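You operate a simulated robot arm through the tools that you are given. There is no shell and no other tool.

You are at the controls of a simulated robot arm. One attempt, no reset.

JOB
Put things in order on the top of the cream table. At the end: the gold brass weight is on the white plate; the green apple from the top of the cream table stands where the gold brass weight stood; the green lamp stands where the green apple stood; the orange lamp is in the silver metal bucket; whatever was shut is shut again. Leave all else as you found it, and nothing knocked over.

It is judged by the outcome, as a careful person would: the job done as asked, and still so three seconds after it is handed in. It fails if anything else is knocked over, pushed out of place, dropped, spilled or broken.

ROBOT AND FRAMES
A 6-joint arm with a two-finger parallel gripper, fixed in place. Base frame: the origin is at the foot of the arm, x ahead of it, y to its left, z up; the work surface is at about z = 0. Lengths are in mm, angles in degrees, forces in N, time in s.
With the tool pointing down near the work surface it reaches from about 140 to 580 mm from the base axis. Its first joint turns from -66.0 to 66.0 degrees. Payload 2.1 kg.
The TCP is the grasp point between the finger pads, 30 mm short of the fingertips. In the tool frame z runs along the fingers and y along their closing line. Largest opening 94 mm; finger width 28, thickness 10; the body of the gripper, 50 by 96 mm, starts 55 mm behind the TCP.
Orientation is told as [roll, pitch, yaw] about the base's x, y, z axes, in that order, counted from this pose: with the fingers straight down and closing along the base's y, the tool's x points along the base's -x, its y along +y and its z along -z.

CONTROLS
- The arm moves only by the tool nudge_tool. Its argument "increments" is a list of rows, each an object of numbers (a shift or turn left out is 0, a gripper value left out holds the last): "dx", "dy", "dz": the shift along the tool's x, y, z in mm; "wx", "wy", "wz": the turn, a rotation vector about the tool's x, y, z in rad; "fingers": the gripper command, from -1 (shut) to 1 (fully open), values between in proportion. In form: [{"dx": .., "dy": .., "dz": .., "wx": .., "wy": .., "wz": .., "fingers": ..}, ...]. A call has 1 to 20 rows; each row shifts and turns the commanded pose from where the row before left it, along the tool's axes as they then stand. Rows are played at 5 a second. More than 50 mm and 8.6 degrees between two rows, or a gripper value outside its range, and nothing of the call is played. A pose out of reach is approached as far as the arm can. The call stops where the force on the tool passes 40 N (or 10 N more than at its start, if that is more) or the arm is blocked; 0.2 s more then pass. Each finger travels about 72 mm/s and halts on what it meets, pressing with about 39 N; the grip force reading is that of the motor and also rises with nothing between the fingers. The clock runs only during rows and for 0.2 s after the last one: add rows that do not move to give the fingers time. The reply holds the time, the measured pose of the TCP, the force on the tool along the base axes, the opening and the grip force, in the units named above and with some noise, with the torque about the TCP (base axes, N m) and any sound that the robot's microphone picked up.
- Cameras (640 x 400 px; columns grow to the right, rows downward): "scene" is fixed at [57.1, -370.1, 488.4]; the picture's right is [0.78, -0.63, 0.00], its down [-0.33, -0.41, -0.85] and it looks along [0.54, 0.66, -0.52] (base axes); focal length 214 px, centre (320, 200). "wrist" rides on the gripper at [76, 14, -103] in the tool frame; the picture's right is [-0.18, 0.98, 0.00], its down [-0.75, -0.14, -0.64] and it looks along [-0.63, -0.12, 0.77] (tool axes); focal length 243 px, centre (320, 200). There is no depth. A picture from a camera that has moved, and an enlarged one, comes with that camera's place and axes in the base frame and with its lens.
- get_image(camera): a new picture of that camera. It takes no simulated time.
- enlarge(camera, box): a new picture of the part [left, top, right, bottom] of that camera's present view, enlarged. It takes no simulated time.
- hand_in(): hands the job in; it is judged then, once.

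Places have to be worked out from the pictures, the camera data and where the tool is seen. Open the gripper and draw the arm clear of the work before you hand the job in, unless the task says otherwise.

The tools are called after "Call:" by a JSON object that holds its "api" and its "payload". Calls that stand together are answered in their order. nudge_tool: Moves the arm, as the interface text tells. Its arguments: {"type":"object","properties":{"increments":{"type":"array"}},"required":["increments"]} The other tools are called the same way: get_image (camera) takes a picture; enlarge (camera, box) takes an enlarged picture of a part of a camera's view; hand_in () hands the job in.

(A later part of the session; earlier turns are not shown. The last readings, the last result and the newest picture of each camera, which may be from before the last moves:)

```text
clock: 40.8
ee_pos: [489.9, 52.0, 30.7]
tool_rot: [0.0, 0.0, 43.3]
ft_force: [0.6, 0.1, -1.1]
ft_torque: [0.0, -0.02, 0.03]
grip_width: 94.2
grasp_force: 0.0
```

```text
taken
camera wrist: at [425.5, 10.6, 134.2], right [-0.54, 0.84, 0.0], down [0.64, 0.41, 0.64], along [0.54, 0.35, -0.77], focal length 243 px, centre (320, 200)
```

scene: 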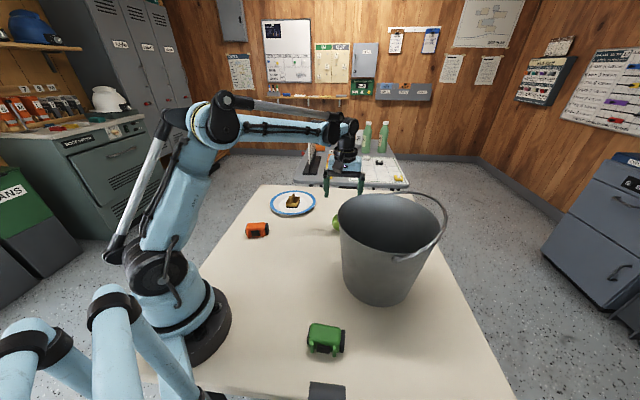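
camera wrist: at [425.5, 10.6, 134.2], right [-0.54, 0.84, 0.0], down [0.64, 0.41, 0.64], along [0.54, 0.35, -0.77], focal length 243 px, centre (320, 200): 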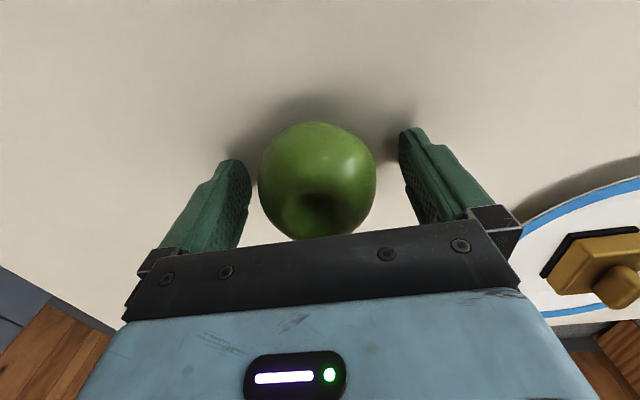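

The apple sits between the pads, the tool is a touch low (z≈31); I raise 3 mm and close.

Call:
{"api": "nudge_tool", "payload": {"increments": [{"dz": -3}, {"dz": 0}, {"fingers": 0.5}, {"fingers": 0.3}, {"fingers": -1}, {"fingers": -1}, {"fingers": -1}, {"fingers": -1}]}}

Call:
{"api": "get_image", "payload": {"camera": "wrist"}}

```text
clock: 42.6
ee_pos: [489.8, 52.0, 33.6]
tool_rot: [0.0, -0.1, 43.3]
ft_force: [-0.4, -0.3, 0.9]
ft_torque: [0.02, 0.01, 0.0]
grip_width: 59.7
grasp_force: 38.8
```

```text
taken
camera wrist: at [425.1, 10.0, 137.0], right [-0.54, 0.84, 0.0], down [0.64, 0.41, 0.64], along [0.54, 0.35, -0.77], focal length 243 px, centre (320, 200)
```

wrist: 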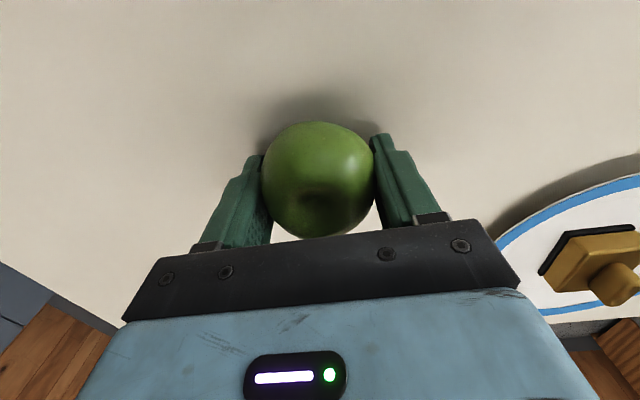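

The apple is held. I lift gently first, then check.

Call:
{"api": "nudge_tool", "payload": {"increments": [{"dz": -5}, {"dz": -10}, {"dz": -20}, {"dz": -25}, {"dz": -30}, {"dz": -25}, {"dz": 0}]}}

Call:
{"api": "get_image", "payload": {"camera": "wrist"}}

```text
clock: 44.2
ee_pos: [489.1, 52.5, 150.8]
tool_rot: [0.0, -0.1, 43.4]
ft_force: [-0.5, 0.7, -0.7]
ft_torque: [0.02, 0.01, -0.02]
grip_width: 59.9
grasp_force: 38.8
```

```text
taken
camera wrist: at [424.5, 11.9, 253.1], right [-0.54, 0.84, 0.0], down [0.64, 0.41, 0.64], along [0.54, 0.35, -0.77], focal length 243 px, centre (320, 200)
```

wrist: 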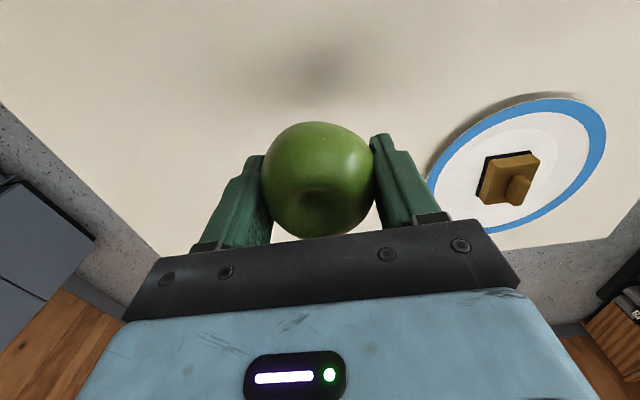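

The apple came up without rotating. I carry it inward and up, then around past the bucket to above the weight's old spot.

Call:
{"api": "nudge_tool", "payload": {"increments": [{"dx": 23.6, "dy": 21.7, "dz": -27}, {"dx": 23.6, "dy": 21.7, "dz": -27}, {"dx": 23.6, "dy": 21.7, "dz": -27}, {"dx": 23.6, "dy": 21.7, "dz": -27}, {"dx": 23.6, "dy": 21.7, "dz": -27}, {"dx": 24.8, "dy": -15.9}, {"dx": 24.8, "dy": -15.9}, {"dx": 24.8, "dy": -15.9}, {"dx": 24.8, "dy": -15.9}, {"dx": 24.8, "dy": -15.9}, {"dx": 24.8, "dy": -15.9}, {"dx": 24.8, "dy": -15.9}, {"dz": 0}]}}

```text
clock: 47.0
ee_pos: [279.4, -149.7, 281.4]
tool_rot: [0.0, 0.0, 43.3]
ft_force: [0.6, 0.4, -1.7]
ft_torque: [0.0, 0.01, 0.04]
grip_width: 59.7
grasp_force: 39.0
```

Call:
{"api": "nudge_tool", "payload": {"increments": [{"dx": 9.2, "dy": -29.7}, {"dx": 9.2, "dy": -29.7}, {"dx": 9.2, "dy": -29.7}, {"dx": 9.2, "dy": -29.7}, {"dx": 9.2, "dy": -29.7, "dz": 10}, {"dx": 9.2, "dy": -29.7, "dz": 12}, {"dx": 9.2, "dy": -29.7, "dz": 12}, {"dz": 15}, {"dz": 0}]}}

Call:
{"api": "get_image", "payload": {"camera": "wrist"}}

Call:
{"api": "get_image", "payload": {"camera": "scene"}}

```text
clock: 49.0
ee_pos: [374.7, -345.0, 235.4]
tool_rot: [0.1, -0.1, 43.3]
ft_force: [-0.7, -0.2, -0.7]
ft_torque: [0.03, 0.03, 0.0]
grip_width: 59.8
grasp_force: 39.0
```

```text
taken
camera wrist: at [310.9, -386.1, 338.5], right [-0.54, 0.84, 0.0], down [0.64, 0.41, 0.64], along [0.54, 0.35, -0.77], focal length 243 px, centre (320, 200)
```

wrist: 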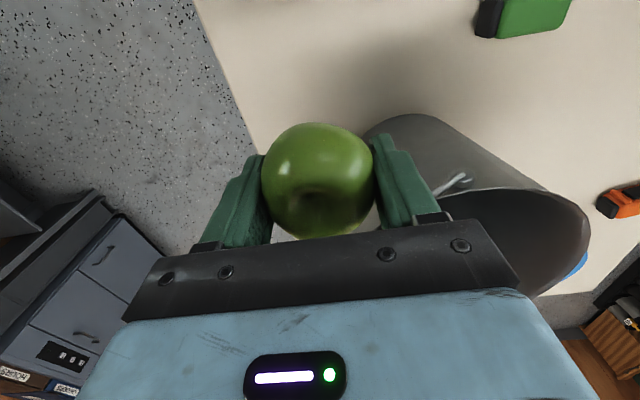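

```text
taken
```

scene: 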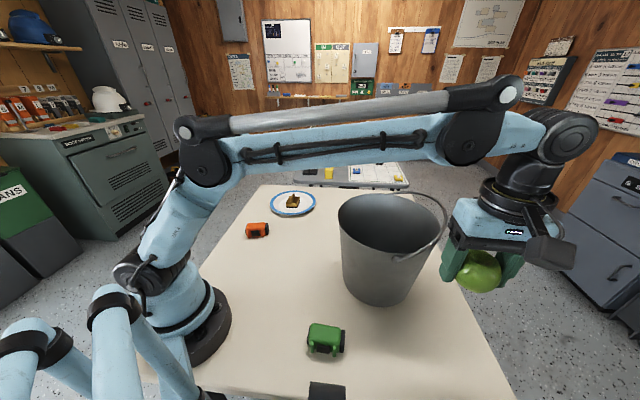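

Over the spot. I descend to about 15 mm above the table height of the apple.

Call:
{"api": "nudge_tool", "payload": {"increments": [{"dz": 25, "dx": -0.6, "dy": -1.3}, {"dz": 30}, {"dz": 30}, {"dz": 30}, {"dz": 30}, {"dz": 25}, {"dz": 12}, {"dz": 0}]}}

Call:
{"api": "nudge_tool", "payload": {"increments": [{"dz": 6}, {"dz": 4}, {"dz": 0}, {"dz": 0}]}}

```text
clock: 50.8
ee_pos: [378.3, -344.0, 51.4]
tool_rot: [0.0, -0.1, 43.3]
ft_force: [0.2, -0.2, -1.5]
ft_torque: [-0.02, -0.01, 0.02]
grip_width: 59.5
grasp_force: 39.1
```

```text
clock: 51.8
ee_pos: [377.7, -344.8, 42.0]
tool_rot: [0.1, -0.1, 43.3]
ft_force: [0.4, 0.4, -1.6]
ft_torque: [0.01, -0.01, 0.0]
grip_width: 59.4
grasp_force: 38.9
```

Call:
{"api": "nudge_tool", "payload": {"increments": [{"dz": 3}, {"dz": 2}, {"dz": 0}, {"dz": 0}]}}

Call:
{"api": "nudge_tool", "payload": {"increments": [{"dz": 1.5}, {"dz": 0}, {"dz": 0}]}}

```text
clock: 52.8
ee_pos: [376.3, -344.4, 38.7]
tool_rot: [-0.1, 0.0, 43.2]
ft_force: [0.4, -0.4, -1.7]
ft_torque: [-0.01, 0.01, 0.0]
grip_width: 59.6
grasp_force: 39.0
```

```text
clock: 53.6
ee_pos: [376.4, -346.7, 36.5]
tool_rot: [0.0, -0.1, 43.3]
ft_force: [-0.5, -0.2, -2.7]
ft_torque: [0.02, 0.0, 0.01]
grip_width: 59.8
grasp_force: 38.6
```

Still free (no upward force). I go on in small steps.

Call:
{"api": "nudge_tool", "payload": {"increments": [{"dz": 1}, {"dz": 0}, {"dz": 0}]}}

Call:
{"api": "nudge_tool", "payload": {"increments": [{"dz": 1}, {"dz": 0}, {"dz": 0}]}}

```text
clock: 54.4
ee_pos: [376.3, -345.7, 35.1]
tool_rot: [0.0, -0.1, 43.3]
ft_force: [0.6, 0.1, -2.3]
ft_torque: [-0.01, -0.02, -0.01]
grip_width: 59.4
grasp_force: 38.7
```

```text
clock: 55.2
ee_pos: [376.3, -345.9, 35.4]
tool_rot: [-0.1, -0.1, 43.3]
ft_force: [-0.2, -0.3, -1.4]
ft_torque: [0.01, 0.03, -0.03]
grip_width: 59.6
grasp_force: 38.9
```

Call:
{"api": "nudge_tool", "payload": {"increments": [{"dz": 1}, {"dz": 0}, {"dz": 0}]}}

Call:
{"api": "nudge_tool", "payload": {"increments": [{"dz": 0.8}, {"dz": 0}, {"dz": 0}]}}

Call:
{"api": "get_image", "payload": {"camera": "wrist"}}

Call:
{"api": "enlarge", "payload": {"camera": "scene", "box": [380, 240, 500, 380]}}

```text
clock: 56.0
ee_pos: [377.8, -345.2, 34.4]
tool_rot: [0.1, -0.1, 43.3]
ft_force: [-1.8, 0.0, 2.8]
ft_torque: [-0.03, -0.01, 0.0]
grip_width: 59.5
grasp_force: 39.2
```

```text
clock: 56.8
ee_pos: [378.0, -344.9, 34.9]
tool_rot: [-0.1, -0.1, 43.3]
ft_force: [-1.4, 4.3, 33.6]
ft_torque: [0.08, 0.04, -0.01]
grip_width: 59.2
grasp_force: 39.0
```

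```text
taken
camera wrist: at [312.9, -387.2, 137.0], right [-0.54, 0.84, 0.0], down [0.64, 0.41, 0.64], along [0.54, 0.35, -0.77], focal length 243 px, centre (320, 200)
```

wrist: 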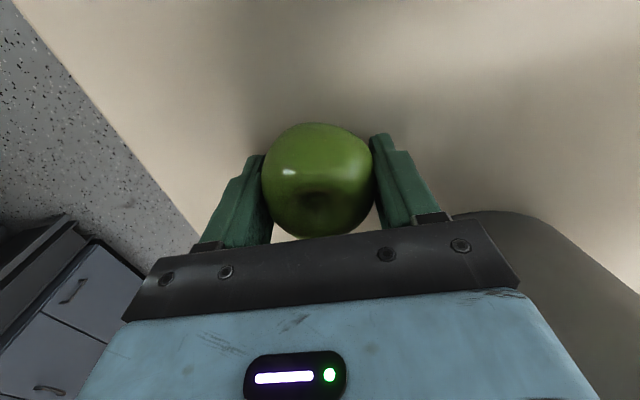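

```text
2.86 times, centred on (440, 310) of scene
camera zoom: at [57.0, -370.0, 488.5], right [0.78, -0.63, 0.0], down [-0.33, -0.41, -0.85], along [0.54, 0.66, -0.52], focal length 613 px, centre (-23, -114)
```

zoom: 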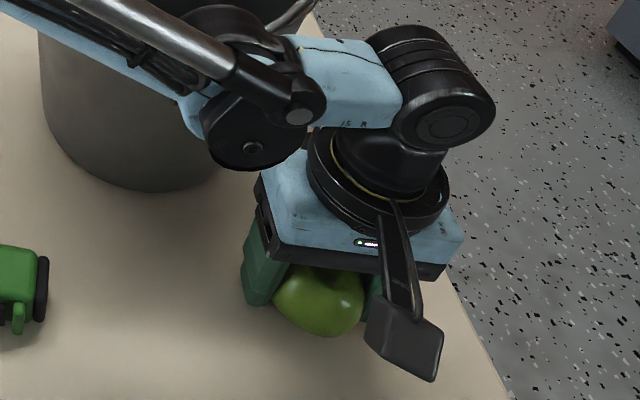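

The apple touches the table. I relieve about 1 mm and open the fingers slowly.

Call:
{"api": "nudge_tool", "payload": {"increments": [{"dz": -0.9}, {"dz": 0}, {"fingers": 0.3}, {"fingers": 0.36}, {"fingers": 0.45}, {"fingers": 0.6}, {"fingers": 0.8}, {"fingers": 0.8}]}}

Call:
{"api": "get_image", "payload": {"camera": "wrist"}}

```text
clock: 58.6
ee_pos: [377.0, -346.0, 33.9]
tool_rot: [0.1, -0.1, 43.3]
ft_force: [0.3, -0.4, 0.9]
ft_torque: [0.0, -0.02, 0.01]
grip_width: 84.6
grasp_force: 0.1
```

```text
taken
camera wrist: at [312.8, -388.1, 136.4], right [-0.54, 0.84, 0.0], down [0.64, 0.41, 0.64], along [0.54, 0.35, -0.77], focal length 243 px, centre (320, 200)
```

wrist: 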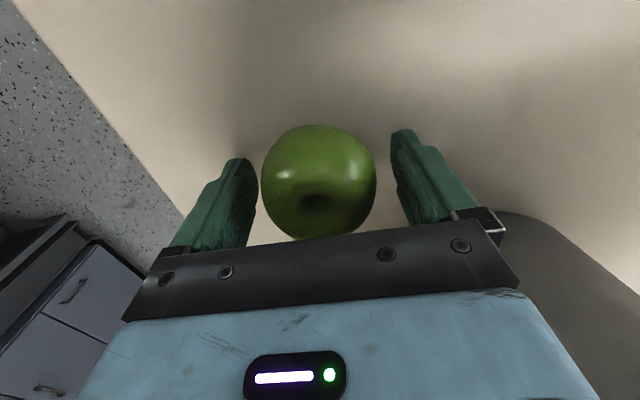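

The apple stands free. I open fully, then rise straight up and look back at it.

Call:
{"api": "nudge_tool", "payload": {"increments": [{"fingers": 1}, {"fingers": 1}, {"dz": -15}, {"dz": -25}, {"dz": -30}, {"dz": -30}, {"dz": -30}, {"dz": 0}]}}

Call:
{"api": "get_image", "payload": {"camera": "wrist"}}

Call:
{"api": "get_image", "payload": {"camera": "scene"}}

```text
clock: 60.4
ee_pos: [373.5, -346.2, 162.8]
tool_rot: [0.0, -0.2, 43.2]
ft_force: [-0.4, 0.1, 0.0]
ft_torque: [-0.01, 0.01, -0.01]
grip_width: 94.0
grasp_force: 0.0
```

```text
taken
camera wrist: at [310.7, -387.8, 265.8], right [-0.54, 0.84, 0.0], down [0.64, 0.41, 0.64], along [0.54, 0.35, -0.77], focal length 243 px, centre (320, 200)
```

wrist: 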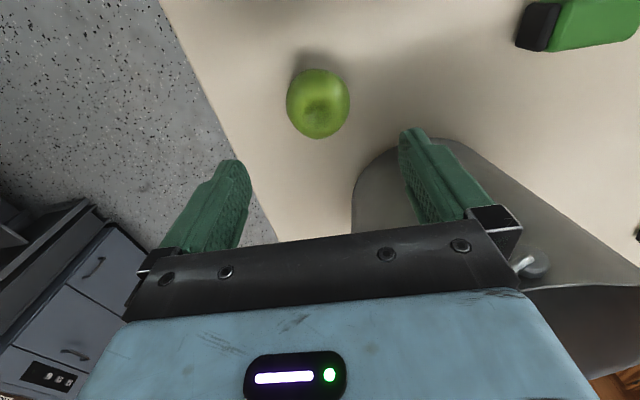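

```text
taken
```

scene: 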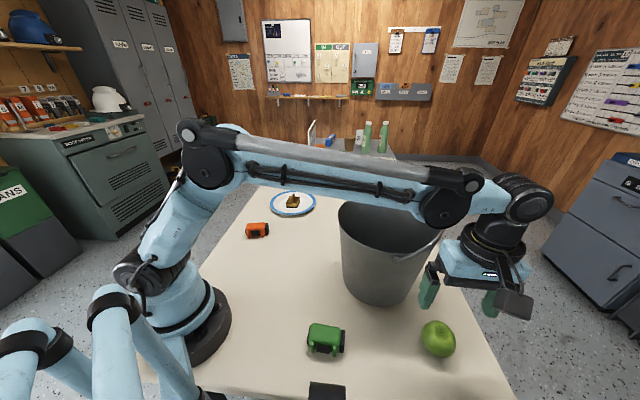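

The apple now stands at about (377,-347), the weight's old spot. Next the green lamp: I rise, move inward to above it, and turn the gripper to look at it closely.

Call:
{"api": "nudge_tool", "payload": {"increments": [{"dz": -26}, {"dz": -26}, {"dz": -26}, {"dx": 2.8, "dy": 26.9}, {"dx": 2.8, "dy": 26.9}, {"dx": 2.8, "dy": 26.9}, {"dx": 2.8, "dy": 26.9}, {"dx": 2.8, "dy": 26.9}, {"dx": 2.8, "dy": 26.9}, {"dz": 0}]}}

Call:
{"api": "get_image", "payload": {"camera": "wrist"}}

Call:
{"api": "get_image", "payload": {"camera": "scene"}}

```text
clock: 62.6
ee_pos: [253.7, -240.9, 243.4]
tool_rot: [0.0, -0.1, 43.4]
ft_force: [-0.7, -0.1, 0.1]
ft_torque: [0.01, 0.01, 0.0]
grip_width: 93.7
grasp_force: 0.0
```

```text
taken
camera wrist: at [188.9, -282.7, 346.4], right [-0.54, 0.84, 0.0], down [0.64, 0.41, 0.64], along [0.54, 0.35, -0.77], focal length 243 px, centre (320, 200)
```

wrist: 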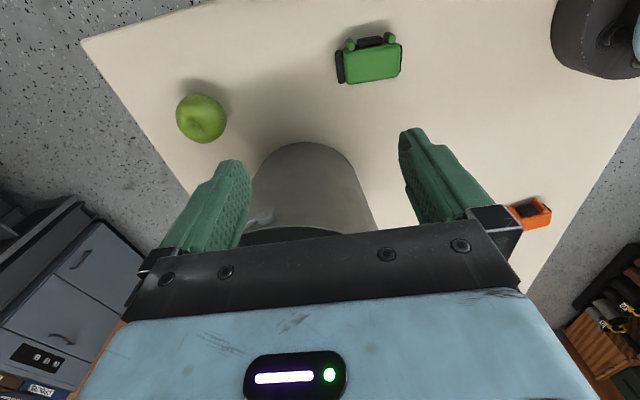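

```text
taken
```

scene: 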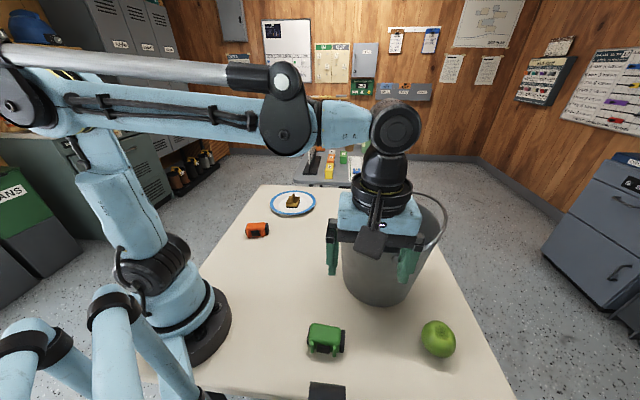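

A clear view of the green lamp with its length across the image. I enlarge it to measure.

Call:
{"api": "enlarge", "payload": {"camera": "wrist", "box": [320, 15, 420, 95]}}

Call:
{"api": "enlarge", "payload": {"camera": "scene", "box": [290, 300, 370, 400]}}

```text
5.00 times, centred on (370, 55) of wrist
camera zoom: at [188.9, -282.7, 346.4], right [-0.54, 0.84, 0.0], down [0.64, 0.41, 0.64], along [0.54, 0.35, -0.77], focal length 1213 px, centre (70, 925)
```

zoom: 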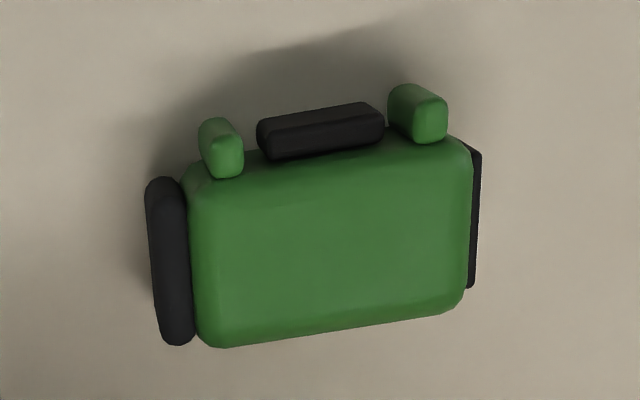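

```text
4.00 times, centred on (330, 350) of scene
camera zoom: at [57.1, -370.1, 488.4], right [0.78, -0.63, 0.0], down [-0.33, -0.41, -0.85], along [0.54, 0.66, -0.52], focal length 858 px, centre (280, -400)
```

zoom: 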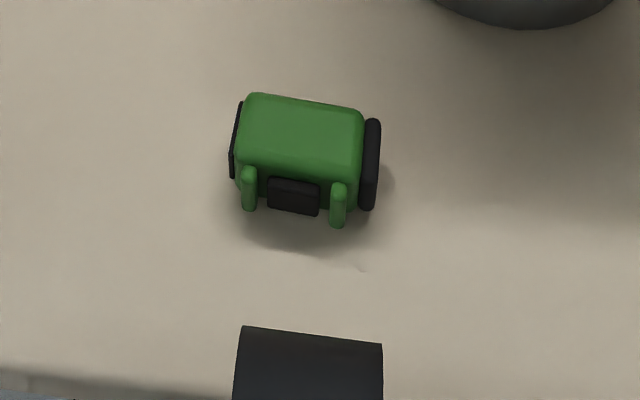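

The lamp is about 74 mm long over its end caps, 44 mm high, centred near (207,-204), axis at 130.5°. I'll grip it lengthwise across the end caps; I align and descend part way to check.

Call:
{"api": "nudge_tool", "payload": {"increments": [{"wz": 0.0506}, {"dx": 5.9, "dy": 29.3}, {"dx": 5.9, "dy": 29.3}, {"dz": 30}, {"dz": 30}, {"dz": 30}, {"dz": 30}, {"dz": 0}]}}

Call:
{"api": "get_image", "payload": {"camera": "wrist"}}

Call:
{"api": "get_image", "payload": {"camera": "scene"}}

```text
clock: 64.4
ee_pos: [204.7, -202.8, 120.0]
tool_rot: [0.0, -0.1, 40.5]
ft_force: [0.2, -0.3, 0.0]
ft_torque: [0.04, 0.0, 0.0]
grip_width: 94.1
grasp_force: 0.0
```

```text
taken
camera wrist: at [139.0, -241.2, 222.6], right [-0.5, 0.87, 0.0], down [0.66, 0.38, 0.64], along [0.56, 0.32, -0.77], focal length 243 px, centre (320, 200)
```

wrist: 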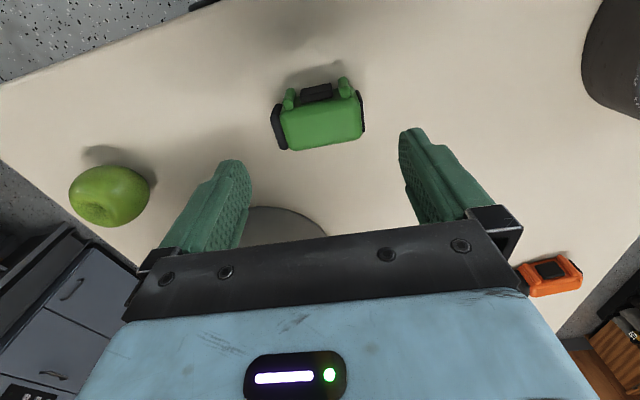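

```text
taken
```

scene: 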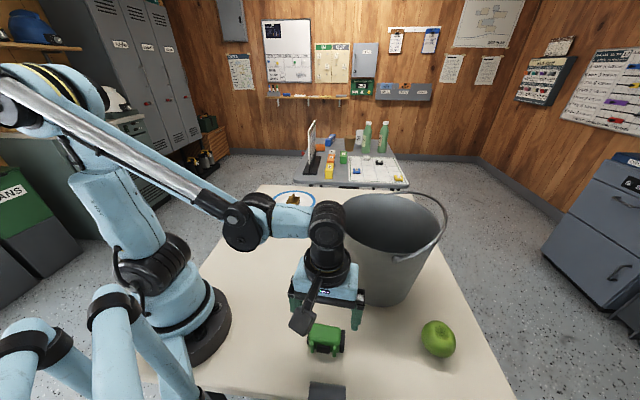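

The camera housing stays clear of the dark object at the table edge. I enlarge the lamp for a last alignment.

Call:
{"api": "enlarge", "payload": {"camera": "wrist", "box": [260, 60, 380, 170]}}

```text
3.64 times, centred on (320, 115) of wrist
camera zoom: at [139.0, -241.2, 222.6], right [-0.5, 0.87, 0.0], down [0.66, 0.38, 0.64], along [0.56, 0.32, -0.77], focal length 882 px, centre (320, 509)
```

zoom: 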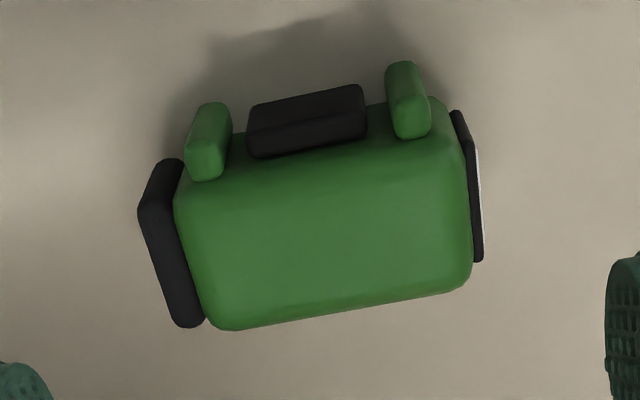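

The cap-to-cap centre is about 3 mm off along the closing line; I correct by dy −3.4, dx +2.5, a 1° turn, and descend.

Call:
{"api": "nudge_tool", "payload": {"increments": [{"dx": 2.5, "dy": -3.4, "wz": -0.0175}, {"dz": 20}, {"dz": 20}, {"dz": 0}]}}

Call:
{"api": "get_image", "payload": {"camera": "wrist"}}

```text
clock: 65.4
ee_pos: [207.0, -208.4, 81.7]
tool_rot: [-0.1, 0.0, 41.4]
ft_force: [0.4, 0.2, -0.5]
ft_torque: [-0.01, 0.01, -0.01]
grip_width: 94.2
grasp_force: 0.0
```

```text
taken
camera wrist: at [140.4, -247.8, 184.0], right [-0.51, 0.86, 0.0], down [0.66, 0.39, 0.64], along [0.55, 0.33, -0.77], focal length 243 px, centre (320, 200)
```

wrist: 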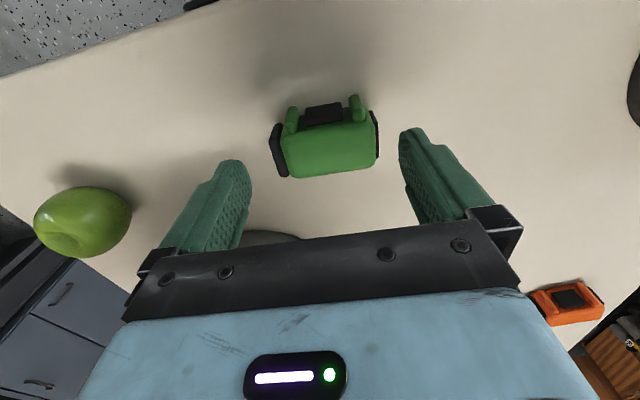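

Lamp and finger gap are now centred and parallel in the picture. I descend the rest of the way.

Call:
{"api": "nudge_tool", "payload": {"increments": [{"dz": 15}, {"dz": 15}, {"dz": 9}, {"dz": 6}, {"dz": 0}, {"dz": 0}]}}

Call:
{"api": "get_image", "payload": {"camera": "wrist"}}

Call:
{"api": "enlarge", "payload": {"camera": "scene", "box": [260, 260, 420, 400]}}

```text
clock: 66.8
ee_pos: [207.4, -208.0, 39.4]
tool_rot: [0.1, -0.1, 41.4]
ft_force: [0.2, -0.1, 0.6]
ft_torque: [0.0, -0.01, 0.01]
grip_width: 93.9
grasp_force: 0.0
```

```text
taken
camera wrist: at [141.8, -247.1, 141.1], right [-0.51, 0.86, 0.0], down [0.66, 0.39, 0.64], along [0.55, 0.33, -0.77], focal length 243 px, centre (320, 200)
```

wrist: 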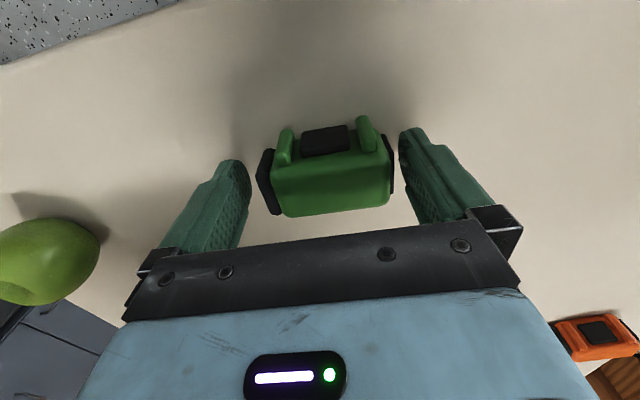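

```text
2.86 times, centred on (340, 330) of scene
camera zoom: at [57.1, -370.1, 488.4], right [0.78, -0.63, 0.0], down [-0.33, -0.41, -0.85], along [0.54, 0.66, -0.52], focal length 613 px, centre (263, -171)
```

zoom: 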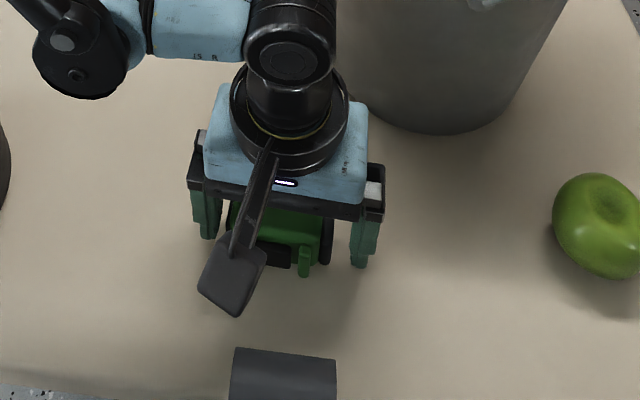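

Gaps are even on both sides. I lower 4 mm more and close gently.

Call:
{"api": "nudge_tool", "payload": {"increments": [{"dz": 3.5}, {"dz": 0}, {"fingers": 0.75}, {"fingers": 0.65}, {"fingers": -1}, {"fingers": -1}, {"fingers": -1}, {"fingers": -1}]}}

Call:
{"api": "get_image", "payload": {"camera": "wrist"}}

```text
clock: 68.6
ee_pos: [206.7, -208.7, 33.0]
tool_rot: [0.1, -0.1, 41.4]
ft_force: [0.8, -0.5, 0.1]
ft_torque: [-0.05, 0.0, 0.0]
grip_width: 78.6
grasp_force: 4.9
```

```text
taken
camera wrist: at [141.3, -247.4, 136.4], right [-0.51, 0.86, 0.0], down [0.66, 0.39, 0.64], along [0.55, 0.33, -0.77], focal length 243 px, centre (320, 200)
```

wrist: 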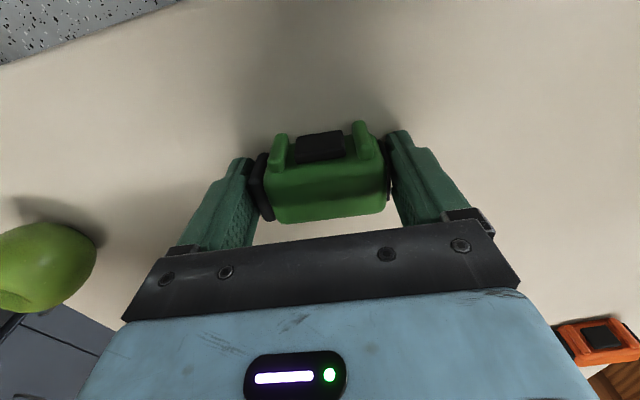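

The grip force reads only 4.9 N at 78.6 mm, so I wait a bit to see if it settles.

Call:
{"api": "nudge_tool", "payload": {"increments": [{"fingers": -1}, {"fingers": -1}, {"fingers": -1}, {"fingers": -1}]}}

Call:
{"api": "enlarge", "payload": {"camera": "wrist", "box": [220, 100, 440, 250]}}

```text
clock: 69.6
ee_pos: [206.1, -207.5, 32.8]
tool_rot: [-0.1, -0.1, 41.4]
ft_force: [-0.1, -1.0, 0.7]
ft_torque: [-0.03, 0.02, 0.03]
grip_width: 78.9
grasp_force: 4.8
```

```text
2.67 times, centred on (330, 175) of wrist
camera zoom: at [141.3, -247.4, 136.4], right [-0.51, 0.86, 0.0], down [0.66, 0.39, 0.64], along [0.55, 0.33, -0.77], focal length 647 px, centre (293, 267)
```

zoom: 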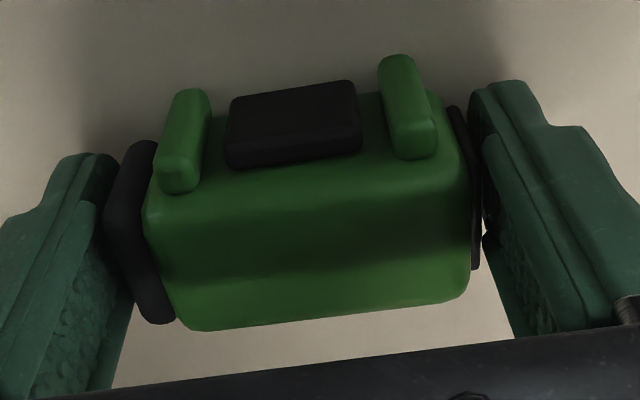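

The reading holds at 4.8 N; the lamp may be light, so I try a very small lift and watch.

Call:
{"api": "nudge_tool", "payload": {"increments": [{"dz": -2}, {"dz": -2}, {"dz": -2}, {"dz": 0}]}}

Call:
{"api": "enlarge", "payload": {"camera": "wrist", "box": [220, 100, 440, 250]}}

Call:
{"api": "enlarge", "payload": {"camera": "scene", "box": [280, 290, 380, 380]}}

```text
clock: 70.6
ee_pos: [206.1, -208.0, 38.2]
tool_rot: [0.0, -0.1, 41.3]
ft_force: [0.9, 0.2, -0.8]
ft_torque: [0.03, 0.0, -0.03]
grip_width: 78.7
grasp_force: 4.9
```

```text
2.67 times, centred on (330, 175) of wrist
camera zoom: at [141.4, -246.8, 141.6], right [-0.51, 0.86, 0.0], down [0.66, 0.39, 0.64], along [0.55, 0.33, -0.77], focal length 647 px, centre (293, 267)
```

zoom: 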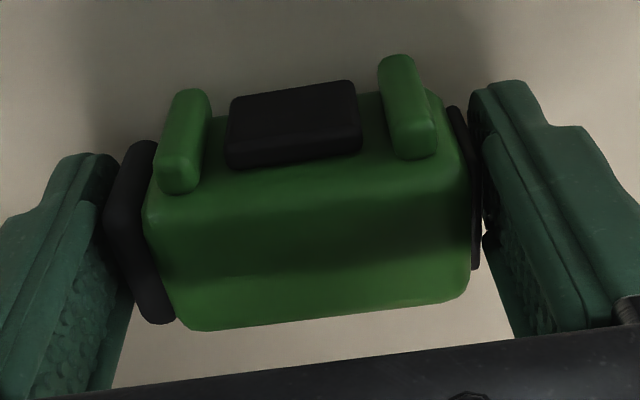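

```text
4.44 times, centred on (330, 335) of scene
camera zoom: at [57.1, -370.1, 488.4], right [0.78, -0.63, 0.0], down [-0.33, -0.41, -0.85], along [0.54, 0.66, -0.52], focal length 953 px, centre (276, -400)
```

zoom: 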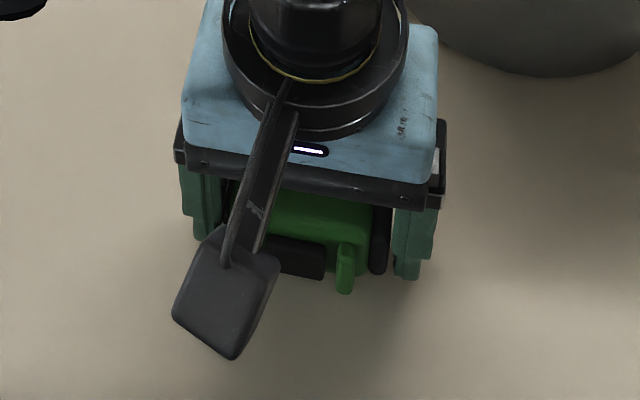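

The lamp rises with the gripper and has not shifted between the pads. I lift further slowly and check for slip.

Call:
{"api": "nudge_tool", "payload": {"increments": [{"dz": -3}, {"dz": -5}, {"dz": -6}, {"dz": -6}, {"dz": -6}, {"dz": -4}, {"dz": 0}]}}

Call:
{"api": "get_image", "payload": {"camera": "wrist"}}

Call:
{"api": "enlarge", "payload": {"camera": "scene", "box": [280, 270, 380, 380]}}

```text
clock: 72.2
ee_pos: [206.3, -209.0, 68.3]
tool_rot: [0.1, -0.1, 41.4]
ft_force: [0.2, -0.4, -0.7]
ft_torque: [0.02, -0.03, -0.01]
grip_width: 78.6
grasp_force: 5.1
```

```text
taken
camera wrist: at [141.4, -247.0, 171.7], right [-0.51, 0.86, 0.0], down [0.66, 0.39, 0.64], along [0.55, 0.33, -0.77], focal length 243 px, centre (320, 200)
```

wrist: 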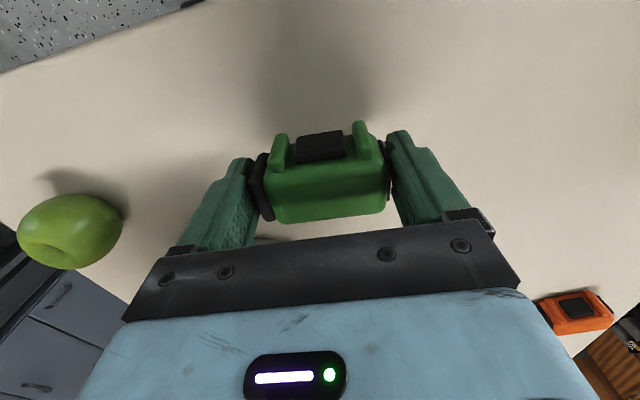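

```text
3.64 times, centred on (330, 325) of scene
camera zoom: at [57.1, -370.1, 488.4], right [0.78, -0.63, 0.0], down [-0.33, -0.41, -0.85], along [0.54, 0.66, -0.52], focal length 780 px, centre (284, -254)
```

zoom: 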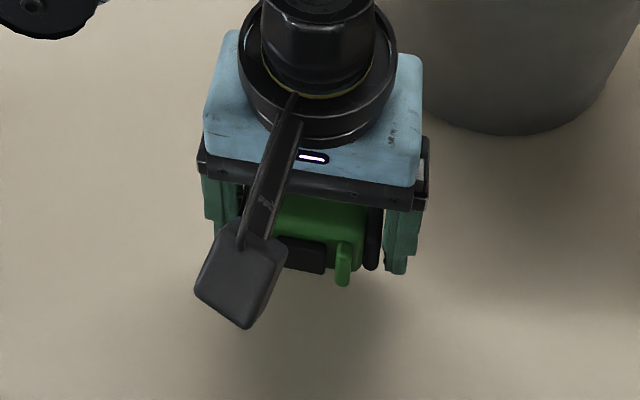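

It is holding steady. I raise it to z≈250 at moderate speed.

Call:
{"api": "nudge_tool", "payload": {"increments": [{"dz": -10}, {"dz": -18}, {"dz": -20}, {"dz": -20}, {"dz": -20}, {"dz": -20}, {"dz": -20}, {"dz": -20}, {"dz": -18}, {"dz": -12}, {"dz": -4}, {"dz": 0}]}}

Call:
{"api": "get_image", "payload": {"camera": "wrist"}}

```text
clock: 74.8
ee_pos: [207.0, -208.3, 250.5]
tool_rot: [-0.1, 0.0, 41.4]
ft_force: [-0.3, -0.2, 0.1]
ft_torque: [0.01, 0.04, 0.02]
grip_width: 78.7
grasp_force: 5.0
```

```text
taken
camera wrist: at [141.3, -247.7, 353.0], right [-0.51, 0.86, 0.0], down [0.66, 0.39, 0.64], along [0.55, 0.33, -0.77], focal length 243 px, centre (320, 200)
```

wrist: 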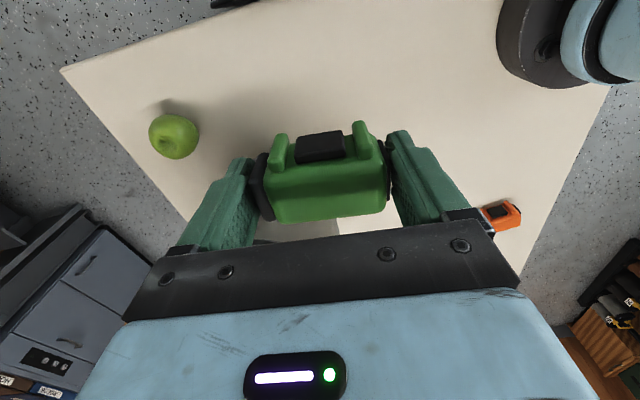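

No slip. Now I carry it around the inner side of the bucket.

Call:
{"api": "nudge_tool", "payload": {"increments": [{"dx": -8, "dy": 4}, {"dx": -16, "dy": 8}, {"dx": -22, "dy": 11}, {"dx": -22, "dy": 11}, {"dx": -22, "dy": 11}, {"dx": -22, "dy": 11}, {"dx": -22, "dy": 11}, {"dx": -22, "dy": 11}, {"dx": -22, "dy": 11}, {"dx": -22, "dy": 11}, {"dx": -16, "dy": 8}, {"dx": -8, "dy": 6}, {"dx": -4, "dy": 3}, {"dz": 0}]}}

Call:
{"api": "get_image", "payload": {"camera": "wrist"}}

```text
clock: 77.8
ee_pos: [300.8, 32.4, 251.1]
tool_rot: [0.0, -0.1, 41.4]
ft_force: [0.2, 0.6, -0.9]
ft_torque: [0.0, -0.04, 0.01]
grip_width: 78.9
grasp_force: 5.2
```

```text
taken
camera wrist: at [234.4, -7.9, 354.3], right [-0.51, 0.86, 0.0], down [0.66, 0.39, 0.64], along [0.55, 0.33, -0.77], focal length 243 px, centre (320, 200)
```

wrist: 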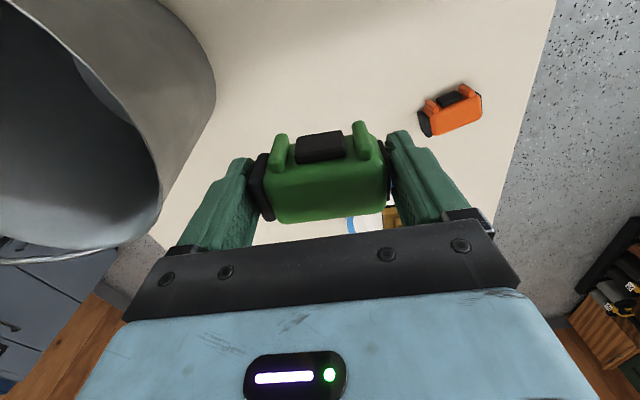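

Still steady. Next I carry it out to above the apple's old spot (490,50), descending part way.

Call:
{"api": "nudge_tool", "payload": {"increments": [{"dx": -6, "dy": -4.4}, {"dx": -12, "dy": -8.9}, {"dx": -18, "dy": -13.3, "dz": 5}, {"dx": -18, "dy": -13.3, "dz": 10}, {"dx": -18, "dy": -13.3, "dz": 15}, {"dx": -18, "dy": -13.3, "dz": 15}, {"dx": -18, "dy": -13.3, "dz": 15}, {"dx": -18, "dy": -13.3, "dz": 15}, {"dx": -14, "dy": -10.4, "dz": 15}, {"dx": -8, "dy": -5.9, "dz": 15}, {"dx": -3, "dy": -2.2, "dz": 15}, {"dz": 15}, {"dz": 12}, {"dz": 5}, {"dz": 0}]}}

Call:
{"api": "get_image", "payload": {"camera": "wrist"}}

Call:
{"api": "get_image", "payload": {"camera": "scene"}}

```text
clock: 81.0
ee_pos: [488.2, 46.9, 100.0]
tool_rot: [0.0, -0.1, 41.5]
ft_force: [0.0, 0.5, -1.2]
ft_torque: [0.0, 0.01, 0.01]
grip_width: 78.7
grasp_force: 5.3
```

```text
taken
camera wrist: at [422.0, 6.9, 202.4], right [-0.51, 0.86, 0.0], down [0.66, 0.39, 0.64], along [0.55, 0.33, -0.77], focal length 243 px, centre (320, 200)
```

wrist: 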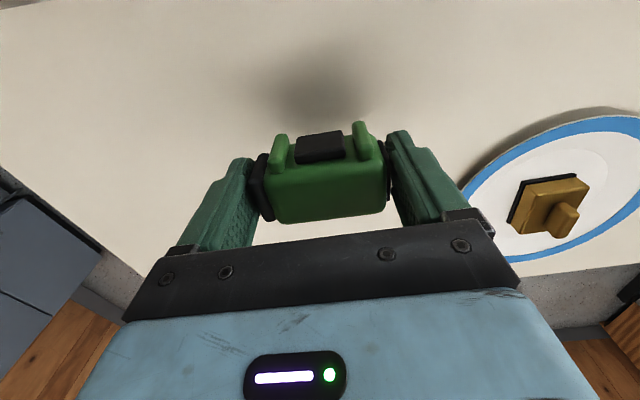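

```text
taken
```

scene: 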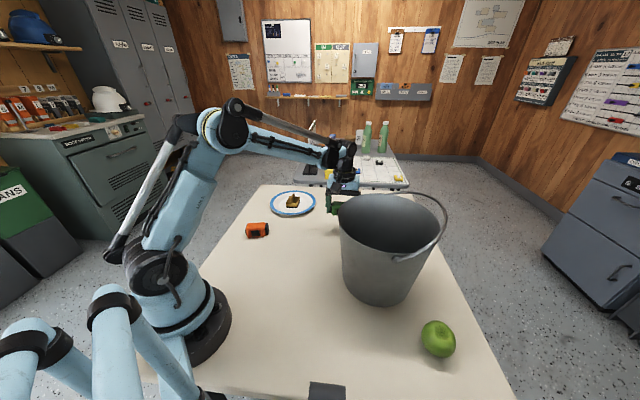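

Positioned over the spot. I descend to a few millimetres above the table, then feel for contact.

Call:
{"api": "nudge_tool", "payload": {"increments": [{"dz": 12}, {"dz": 16}, {"dz": 14}, {"dz": 10}, {"dz": 6}, {"dz": 3}, {"dz": 0}, {"dz": 0}]}}

Call:
{"api": "nudge_tool", "payload": {"increments": [{"dz": 2}, {"dz": 0}, {"dz": 0}]}}

```text
clock: 82.8
ee_pos: [488.0, 46.8, 38.7]
tool_rot: [-0.1, -0.1, 41.4]
ft_force: [0.4, 0.5, -1.2]
ft_torque: [0.0, 0.02, 0.05]
grip_width: 78.5
grasp_force: 5.4
```

```text
clock: 83.6
ee_pos: [487.7, 48.1, 36.1]
tool_rot: [0.0, -0.1, 41.4]
ft_force: [-0.4, -0.2, -0.3]
ft_torque: [0.03, -0.01, -0.03]
grip_width: 78.9
grasp_force: 5.3
```

Call:
{"api": "nudge_tool", "payload": {"increments": [{"dz": 1.2}, {"dz": 0}, {"dz": 0}]}}

Call:
{"api": "nudge_tool", "payload": {"increments": [{"dz": 1}, {"dz": 0}, {"dz": 0}]}}

Call:
{"api": "nudge_tool", "payload": {"increments": [{"dz": 0.8}, {"dz": 0}, {"dz": 0}]}}

```text
clock: 84.4
ee_pos: [488.2, 46.8, 35.4]
tool_rot: [-0.1, -0.1, 41.5]
ft_force: [-0.2, -0.3, -0.4]
ft_torque: [0.01, 0.02, 0.0]
grip_width: 78.8
grasp_force: 5.3
```

```text
clock: 85.2
ee_pos: [487.6, 47.0, 34.4]
tool_rot: [0.0, -0.1, 41.5]
ft_force: [-0.9, -0.2, -0.5]
ft_torque: [-0.01, -0.05, -0.02]
grip_width: 78.6
grasp_force: 4.8
```

```text
clock: 86.0
ee_pos: [487.6, 47.1, 32.7]
tool_rot: [-0.1, -0.1, 41.4]
ft_force: [0.2, -1.2, 4.0]
ft_torque: [-0.04, -0.05, -0.02]
grip_width: 78.9
grasp_force: 4.4
```

Contact is felt (+4 N). I open the fingers slowly.

Call:
{"api": "nudge_tool", "payload": {"increments": [{"fingers": 0.69}, {"fingers": 0.72}, {"fingers": 0.76}, {"fingers": 0.82}, {"fingers": 0.9}, {"fingers": 1}, {"fingers": 1}]}}

Call:
{"api": "get_image", "payload": {"camera": "wrist"}}

Call:
{"api": "enlarge", "payload": {"camera": "scene", "box": [270, 150, 370, 250]}}

```text
clock: 87.6
ee_pos: [487.2, 47.4, 33.1]
tool_rot: [0.0, 0.0, 41.4]
ft_force: [-0.4, -0.5, 0.3]
ft_torque: [0.01, -0.01, -0.01]
grip_width: 94.2
grasp_force: 0.0
```

```text
taken
camera wrist: at [421.6, 7.5, 136.2], right [-0.51, 0.86, 0.0], down [0.66, 0.39, 0.64], along [0.55, 0.33, -0.77], focal length 243 px, centre (320, 200)
```

wrist: 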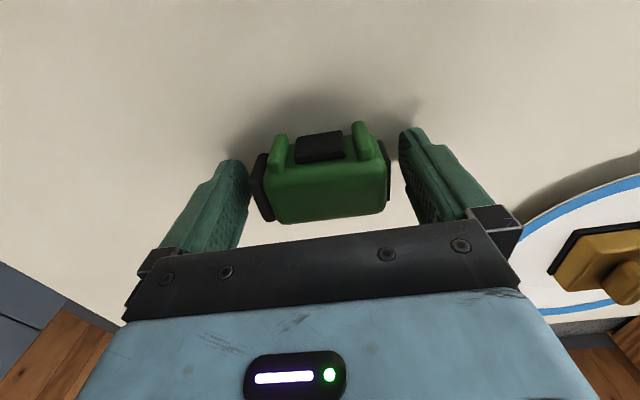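

```text
4.00 times, centred on (320, 200) of scene
camera zoom: at [57.1, -370.1, 488.4], right [0.78, -0.63, 0.0], down [-0.33, -0.41, -0.85], along [0.54, 0.66, -0.52], focal length 858 px, centre (320, 200)
```

zoom: 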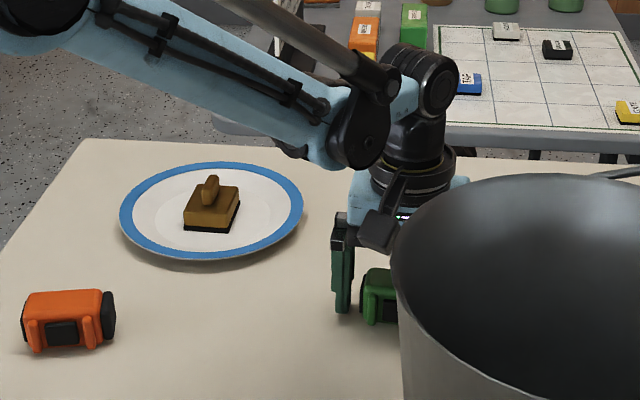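

The lamp is standing free between the fingers. I rise straight up slowly.

Call:
{"api": "nudge_tool", "payload": {"increments": [{"dz": -6}, {"dz": -12}, {"dz": -18}, {"dz": -25}, {"dz": -30}, {"dz": -30}, {"dz": 0}]}}

Call:
{"api": "get_image", "payload": {"camera": "wrist"}}

```text
clock: 89.2
ee_pos: [488.2, 46.7, 154.2]
tool_rot: [0.1, 0.0, 41.5]
ft_force: [0.3, -0.6, 0.7]
ft_torque: [0.03, 0.01, -0.01]
grip_width: 93.9
grasp_force: 0.1
```

```text
taken
camera wrist: at [422.9, 6.9, 257.1], right [-0.51, 0.86, 0.0], down [0.66, 0.39, 0.64], along [0.55, 0.33, -0.77], focal length 243 px, centre (320, 200)
```

wrist: 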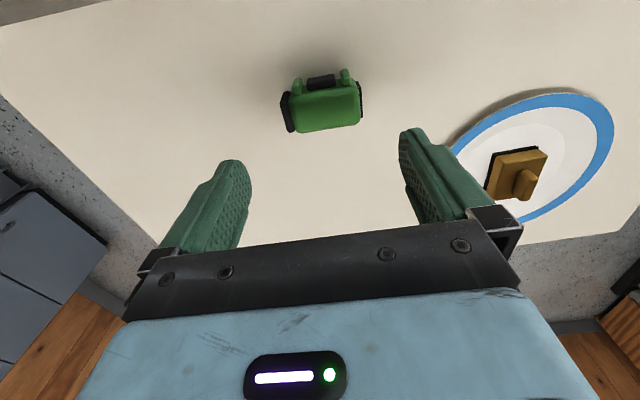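

The green lamp stands at about (487,50). Now the orange lamp: I move above it and turn to its axis (about 146°).

Call:
{"api": "nudge_tool", "payload": {"increments": [{"dx": 7.5, "dy": 28, "dz": -5}, {"dx": 7.5, "dy": 28, "dz": -5}, {"dx": 7.5, "dy": 28, "dz": -5}, {"dx": 7.5, "dy": 28, "dz": -5}, {"dx": 7.5, "dy": 28, "dz": -5}, {"dx": 7.5, "dy": 28, "dz": -5}, {"dx": 7.5, "dy": 28, "dz": -5}, {"dx": 7.5, "dy": 28, "dz": -5}, {"dx": 7.5, "dy": 28}, {"dx": 7.5, "dy": 28}, {"wz": -0.129}, {"wz": -0.129}, {"dz": 0}]}}

Call:
{"api": "get_image", "payload": {"camera": "wrist"}}

Call:
{"api": "get_image", "payload": {"camera": "scene"}}

```text
clock: 92.0
ee_pos: [245.0, 208.2, 193.4]
tool_rot: [-0.1, -0.1, 56.3]
ft_force: [0.9, -0.3, -1.3]
ft_torque: [-0.04, 0.02, -0.01]
grip_width: 94.1
grasp_force: 0.1
```

```text
taken
camera wrist: at [191.5, 152.3, 297.3], right [-0.72, 0.7, 0.0], down [0.54, 0.55, 0.64], along [0.45, 0.46, -0.77], focal length 243 px, centre (320, 200)
```

wrist: 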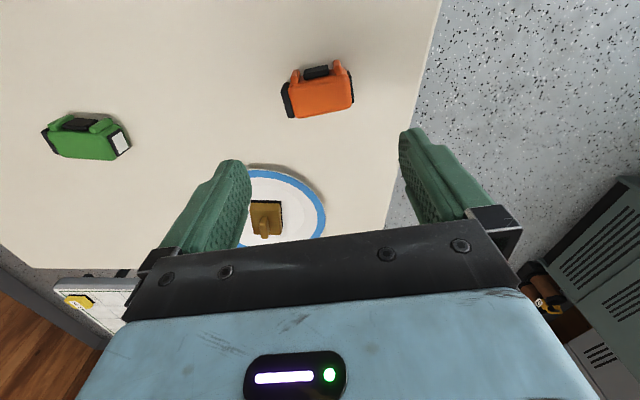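

```text
taken
```

scene: 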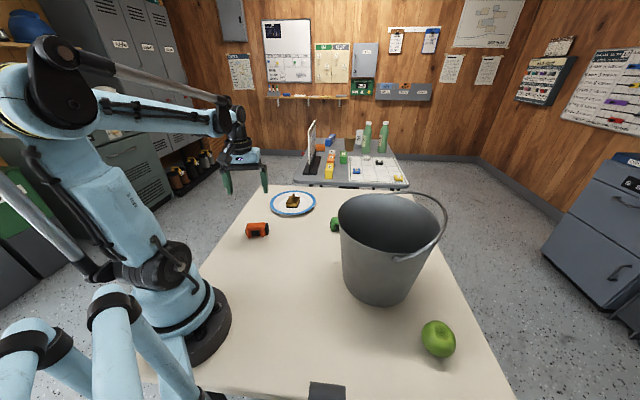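

I enlarge the orange lamp to check its angle and centre.

Call:
{"api": "enlarge", "payload": {"camera": "wrist", "box": [270, 50, 370, 130]}}

```text
5.00 times, centred on (320, 90) of wrist
camera zoom: at [191.5, 152.3, 297.3], right [-0.72, 0.7, 0.0], down [0.54, 0.55, 0.64], along [0.45, 0.46, -0.77], focal length 1213 px, centre (320, 750)
```

zoom: 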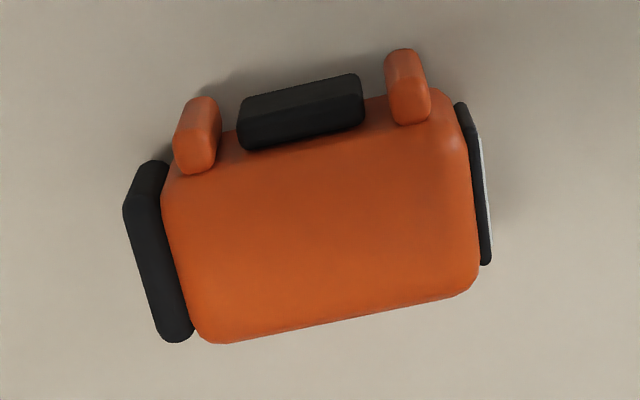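

Axis ≈147°, centre about 2.5 mm off along the closing line. I correct and descend to about z=82 for a last check.

Call:
{"api": "nudge_tool", "payload": {"increments": [{"dx": 1.5, "dy": -2.5, "wz": -0.009}, {"dz": 25}, {"dz": 30}, {"dz": 30}, {"dz": 25}, {"dz": 0}, {"dz": 0}]}}

Call:
{"api": "get_image", "payload": {"camera": "wrist"}}

```text
clock: 93.6
ee_pos: [247.3, 204.8, 83.7]
tool_rot: [-0.2, -0.1, 56.7]
ft_force: [0.3, -0.2, -1.2]
ft_torque: [0.02, -0.01, 0.01]
grip_width: 94.0
grasp_force: 0.1
```

```text
taken
camera wrist: at [194.9, 149.2, 186.9], right [-0.72, 0.69, 0.0], down [0.53, 0.55, 0.64], along [0.45, 0.46, -0.77], focal length 243 px, centre (320, 200)
```

wrist: 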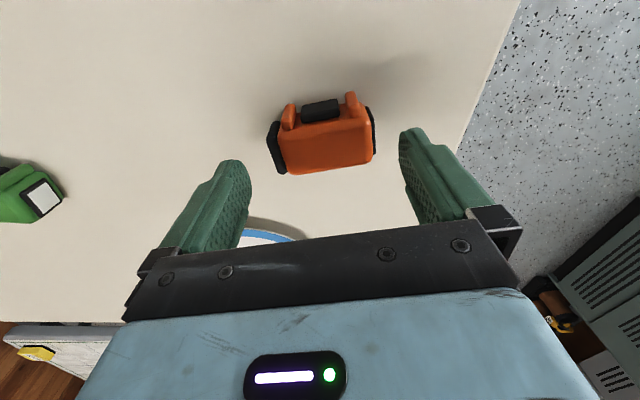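

The lamp is about 2 mm left of the finger centre; I shift dy −2 and descend.

Call:
{"api": "nudge_tool", "payload": {"increments": [{"dy": -2}, {"dz": 15}, {"dz": 15}, {"dz": 9}, {"dz": 6}, {"dz": 0}, {"dz": 0}]}}

Call:
{"api": "get_image", "payload": {"camera": "wrist"}}

```text
clock: 95.2
ee_pos: [247.9, 203.2, 39.0]
tool_rot: [-0.1, -0.1, 56.8]
ft_force: [0.6, 0.3, -0.4]
ft_torque: [0.0, 0.0, -0.03]
grip_width: 93.9
grasp_force: 0.0
```

```text
taken
camera wrist: at [194.8, 147.7, 142.6], right [-0.72, 0.69, 0.0], down [0.53, 0.55, 0.64], along [0.45, 0.46, -0.77], focal length 243 px, centre (320, 200)
```

wrist: 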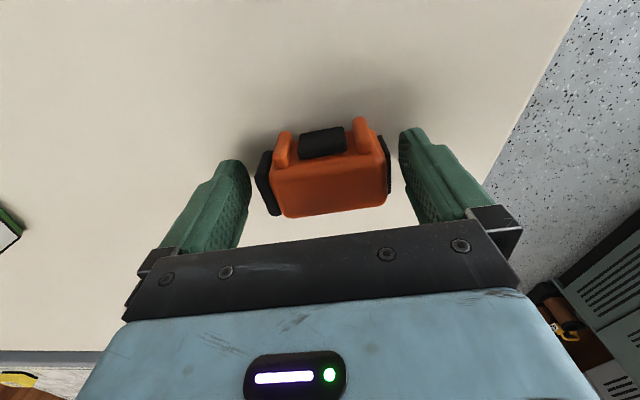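

Even gaps on both sides. I lower to z≈34 and close.

Call:
{"api": "nudge_tool", "payload": {"increments": [{"dz": 4}, {"dz": 0}, {"fingers": 0.75}, {"fingers": 0.65}, {"fingers": -1}, {"fingers": -1}, {"fingers": -1}, {"fingers": -1}]}}

Call:
{"api": "get_image", "payload": {"camera": "wrist"}}

```text
clock: 97.0
ee_pos: [249.2, 203.8, 35.2]
tool_rot: [-0.1, -0.1, 56.7]
ft_force: [0.5, -1.6, 3.4]
ft_torque: [0.05, 0.08, 0.02]
grip_width: 77.8
grasp_force: 5.0
```

```text
taken
camera wrist: at [195.8, 147.4, 138.8], right [-0.72, 0.69, 0.0], down [0.53, 0.55, 0.64], along [0.45, 0.46, -0.77], focal length 243 px, centre (320, 200)
```

wrist: 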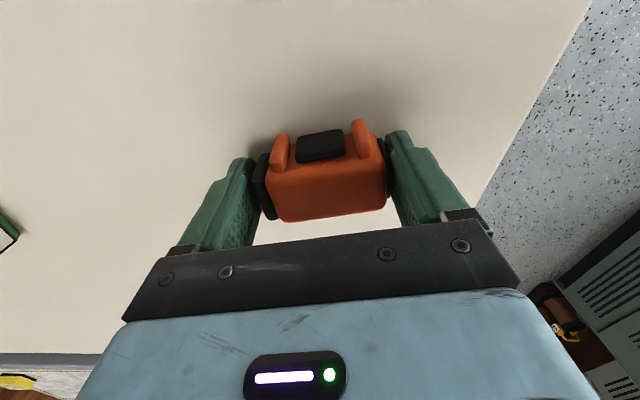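

Same light grip as with the green lamp (5 N at 78 mm). I lift slowly and check for slip.

Call:
{"api": "nudge_tool", "payload": {"increments": [{"dz": -2}, {"dz": -3}, {"dz": -5}, {"dz": -8}, {"dz": -10}, {"dz": -6}, {"dz": 0}]}}

Call:
{"api": "get_image", "payload": {"camera": "wrist"}}

Call:
{"api": "enlarge", "payload": {"camera": "scene", "box": [200, 160, 320, 260]}}

```text
clock: 98.6
ee_pos: [248.4, 203.8, 68.8]
tool_rot: [-0.1, -0.1, 56.6]
ft_force: [0.7, 0.0, -0.5]
ft_torque: [0.02, 0.02, 0.03]
grip_width: 76.7
grasp_force: 5.0
```

```text
taken
camera wrist: at [195.8, 147.6, 171.9], right [-0.72, 0.69, 0.0], down [0.53, 0.55, 0.64], along [0.45, 0.46, -0.77], focal length 243 px, centre (320, 200)
```

wrist: 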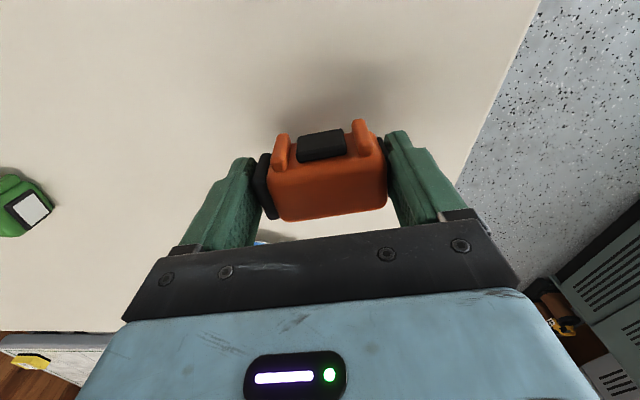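

```text
4.00 times, centred on (260, 210) of scene
camera zoom: at [57.1, -370.1, 488.4], right [0.78, -0.63, 0.0], down [-0.33, -0.41, -0.85], along [0.54, 0.66, -0.52], focal length 858 px, centre (560, 160)
```

zoom: 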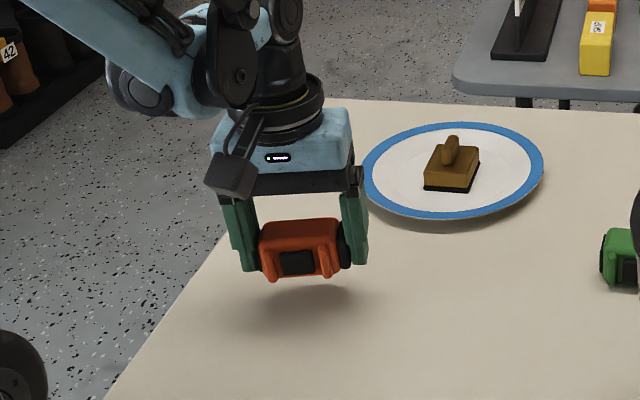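

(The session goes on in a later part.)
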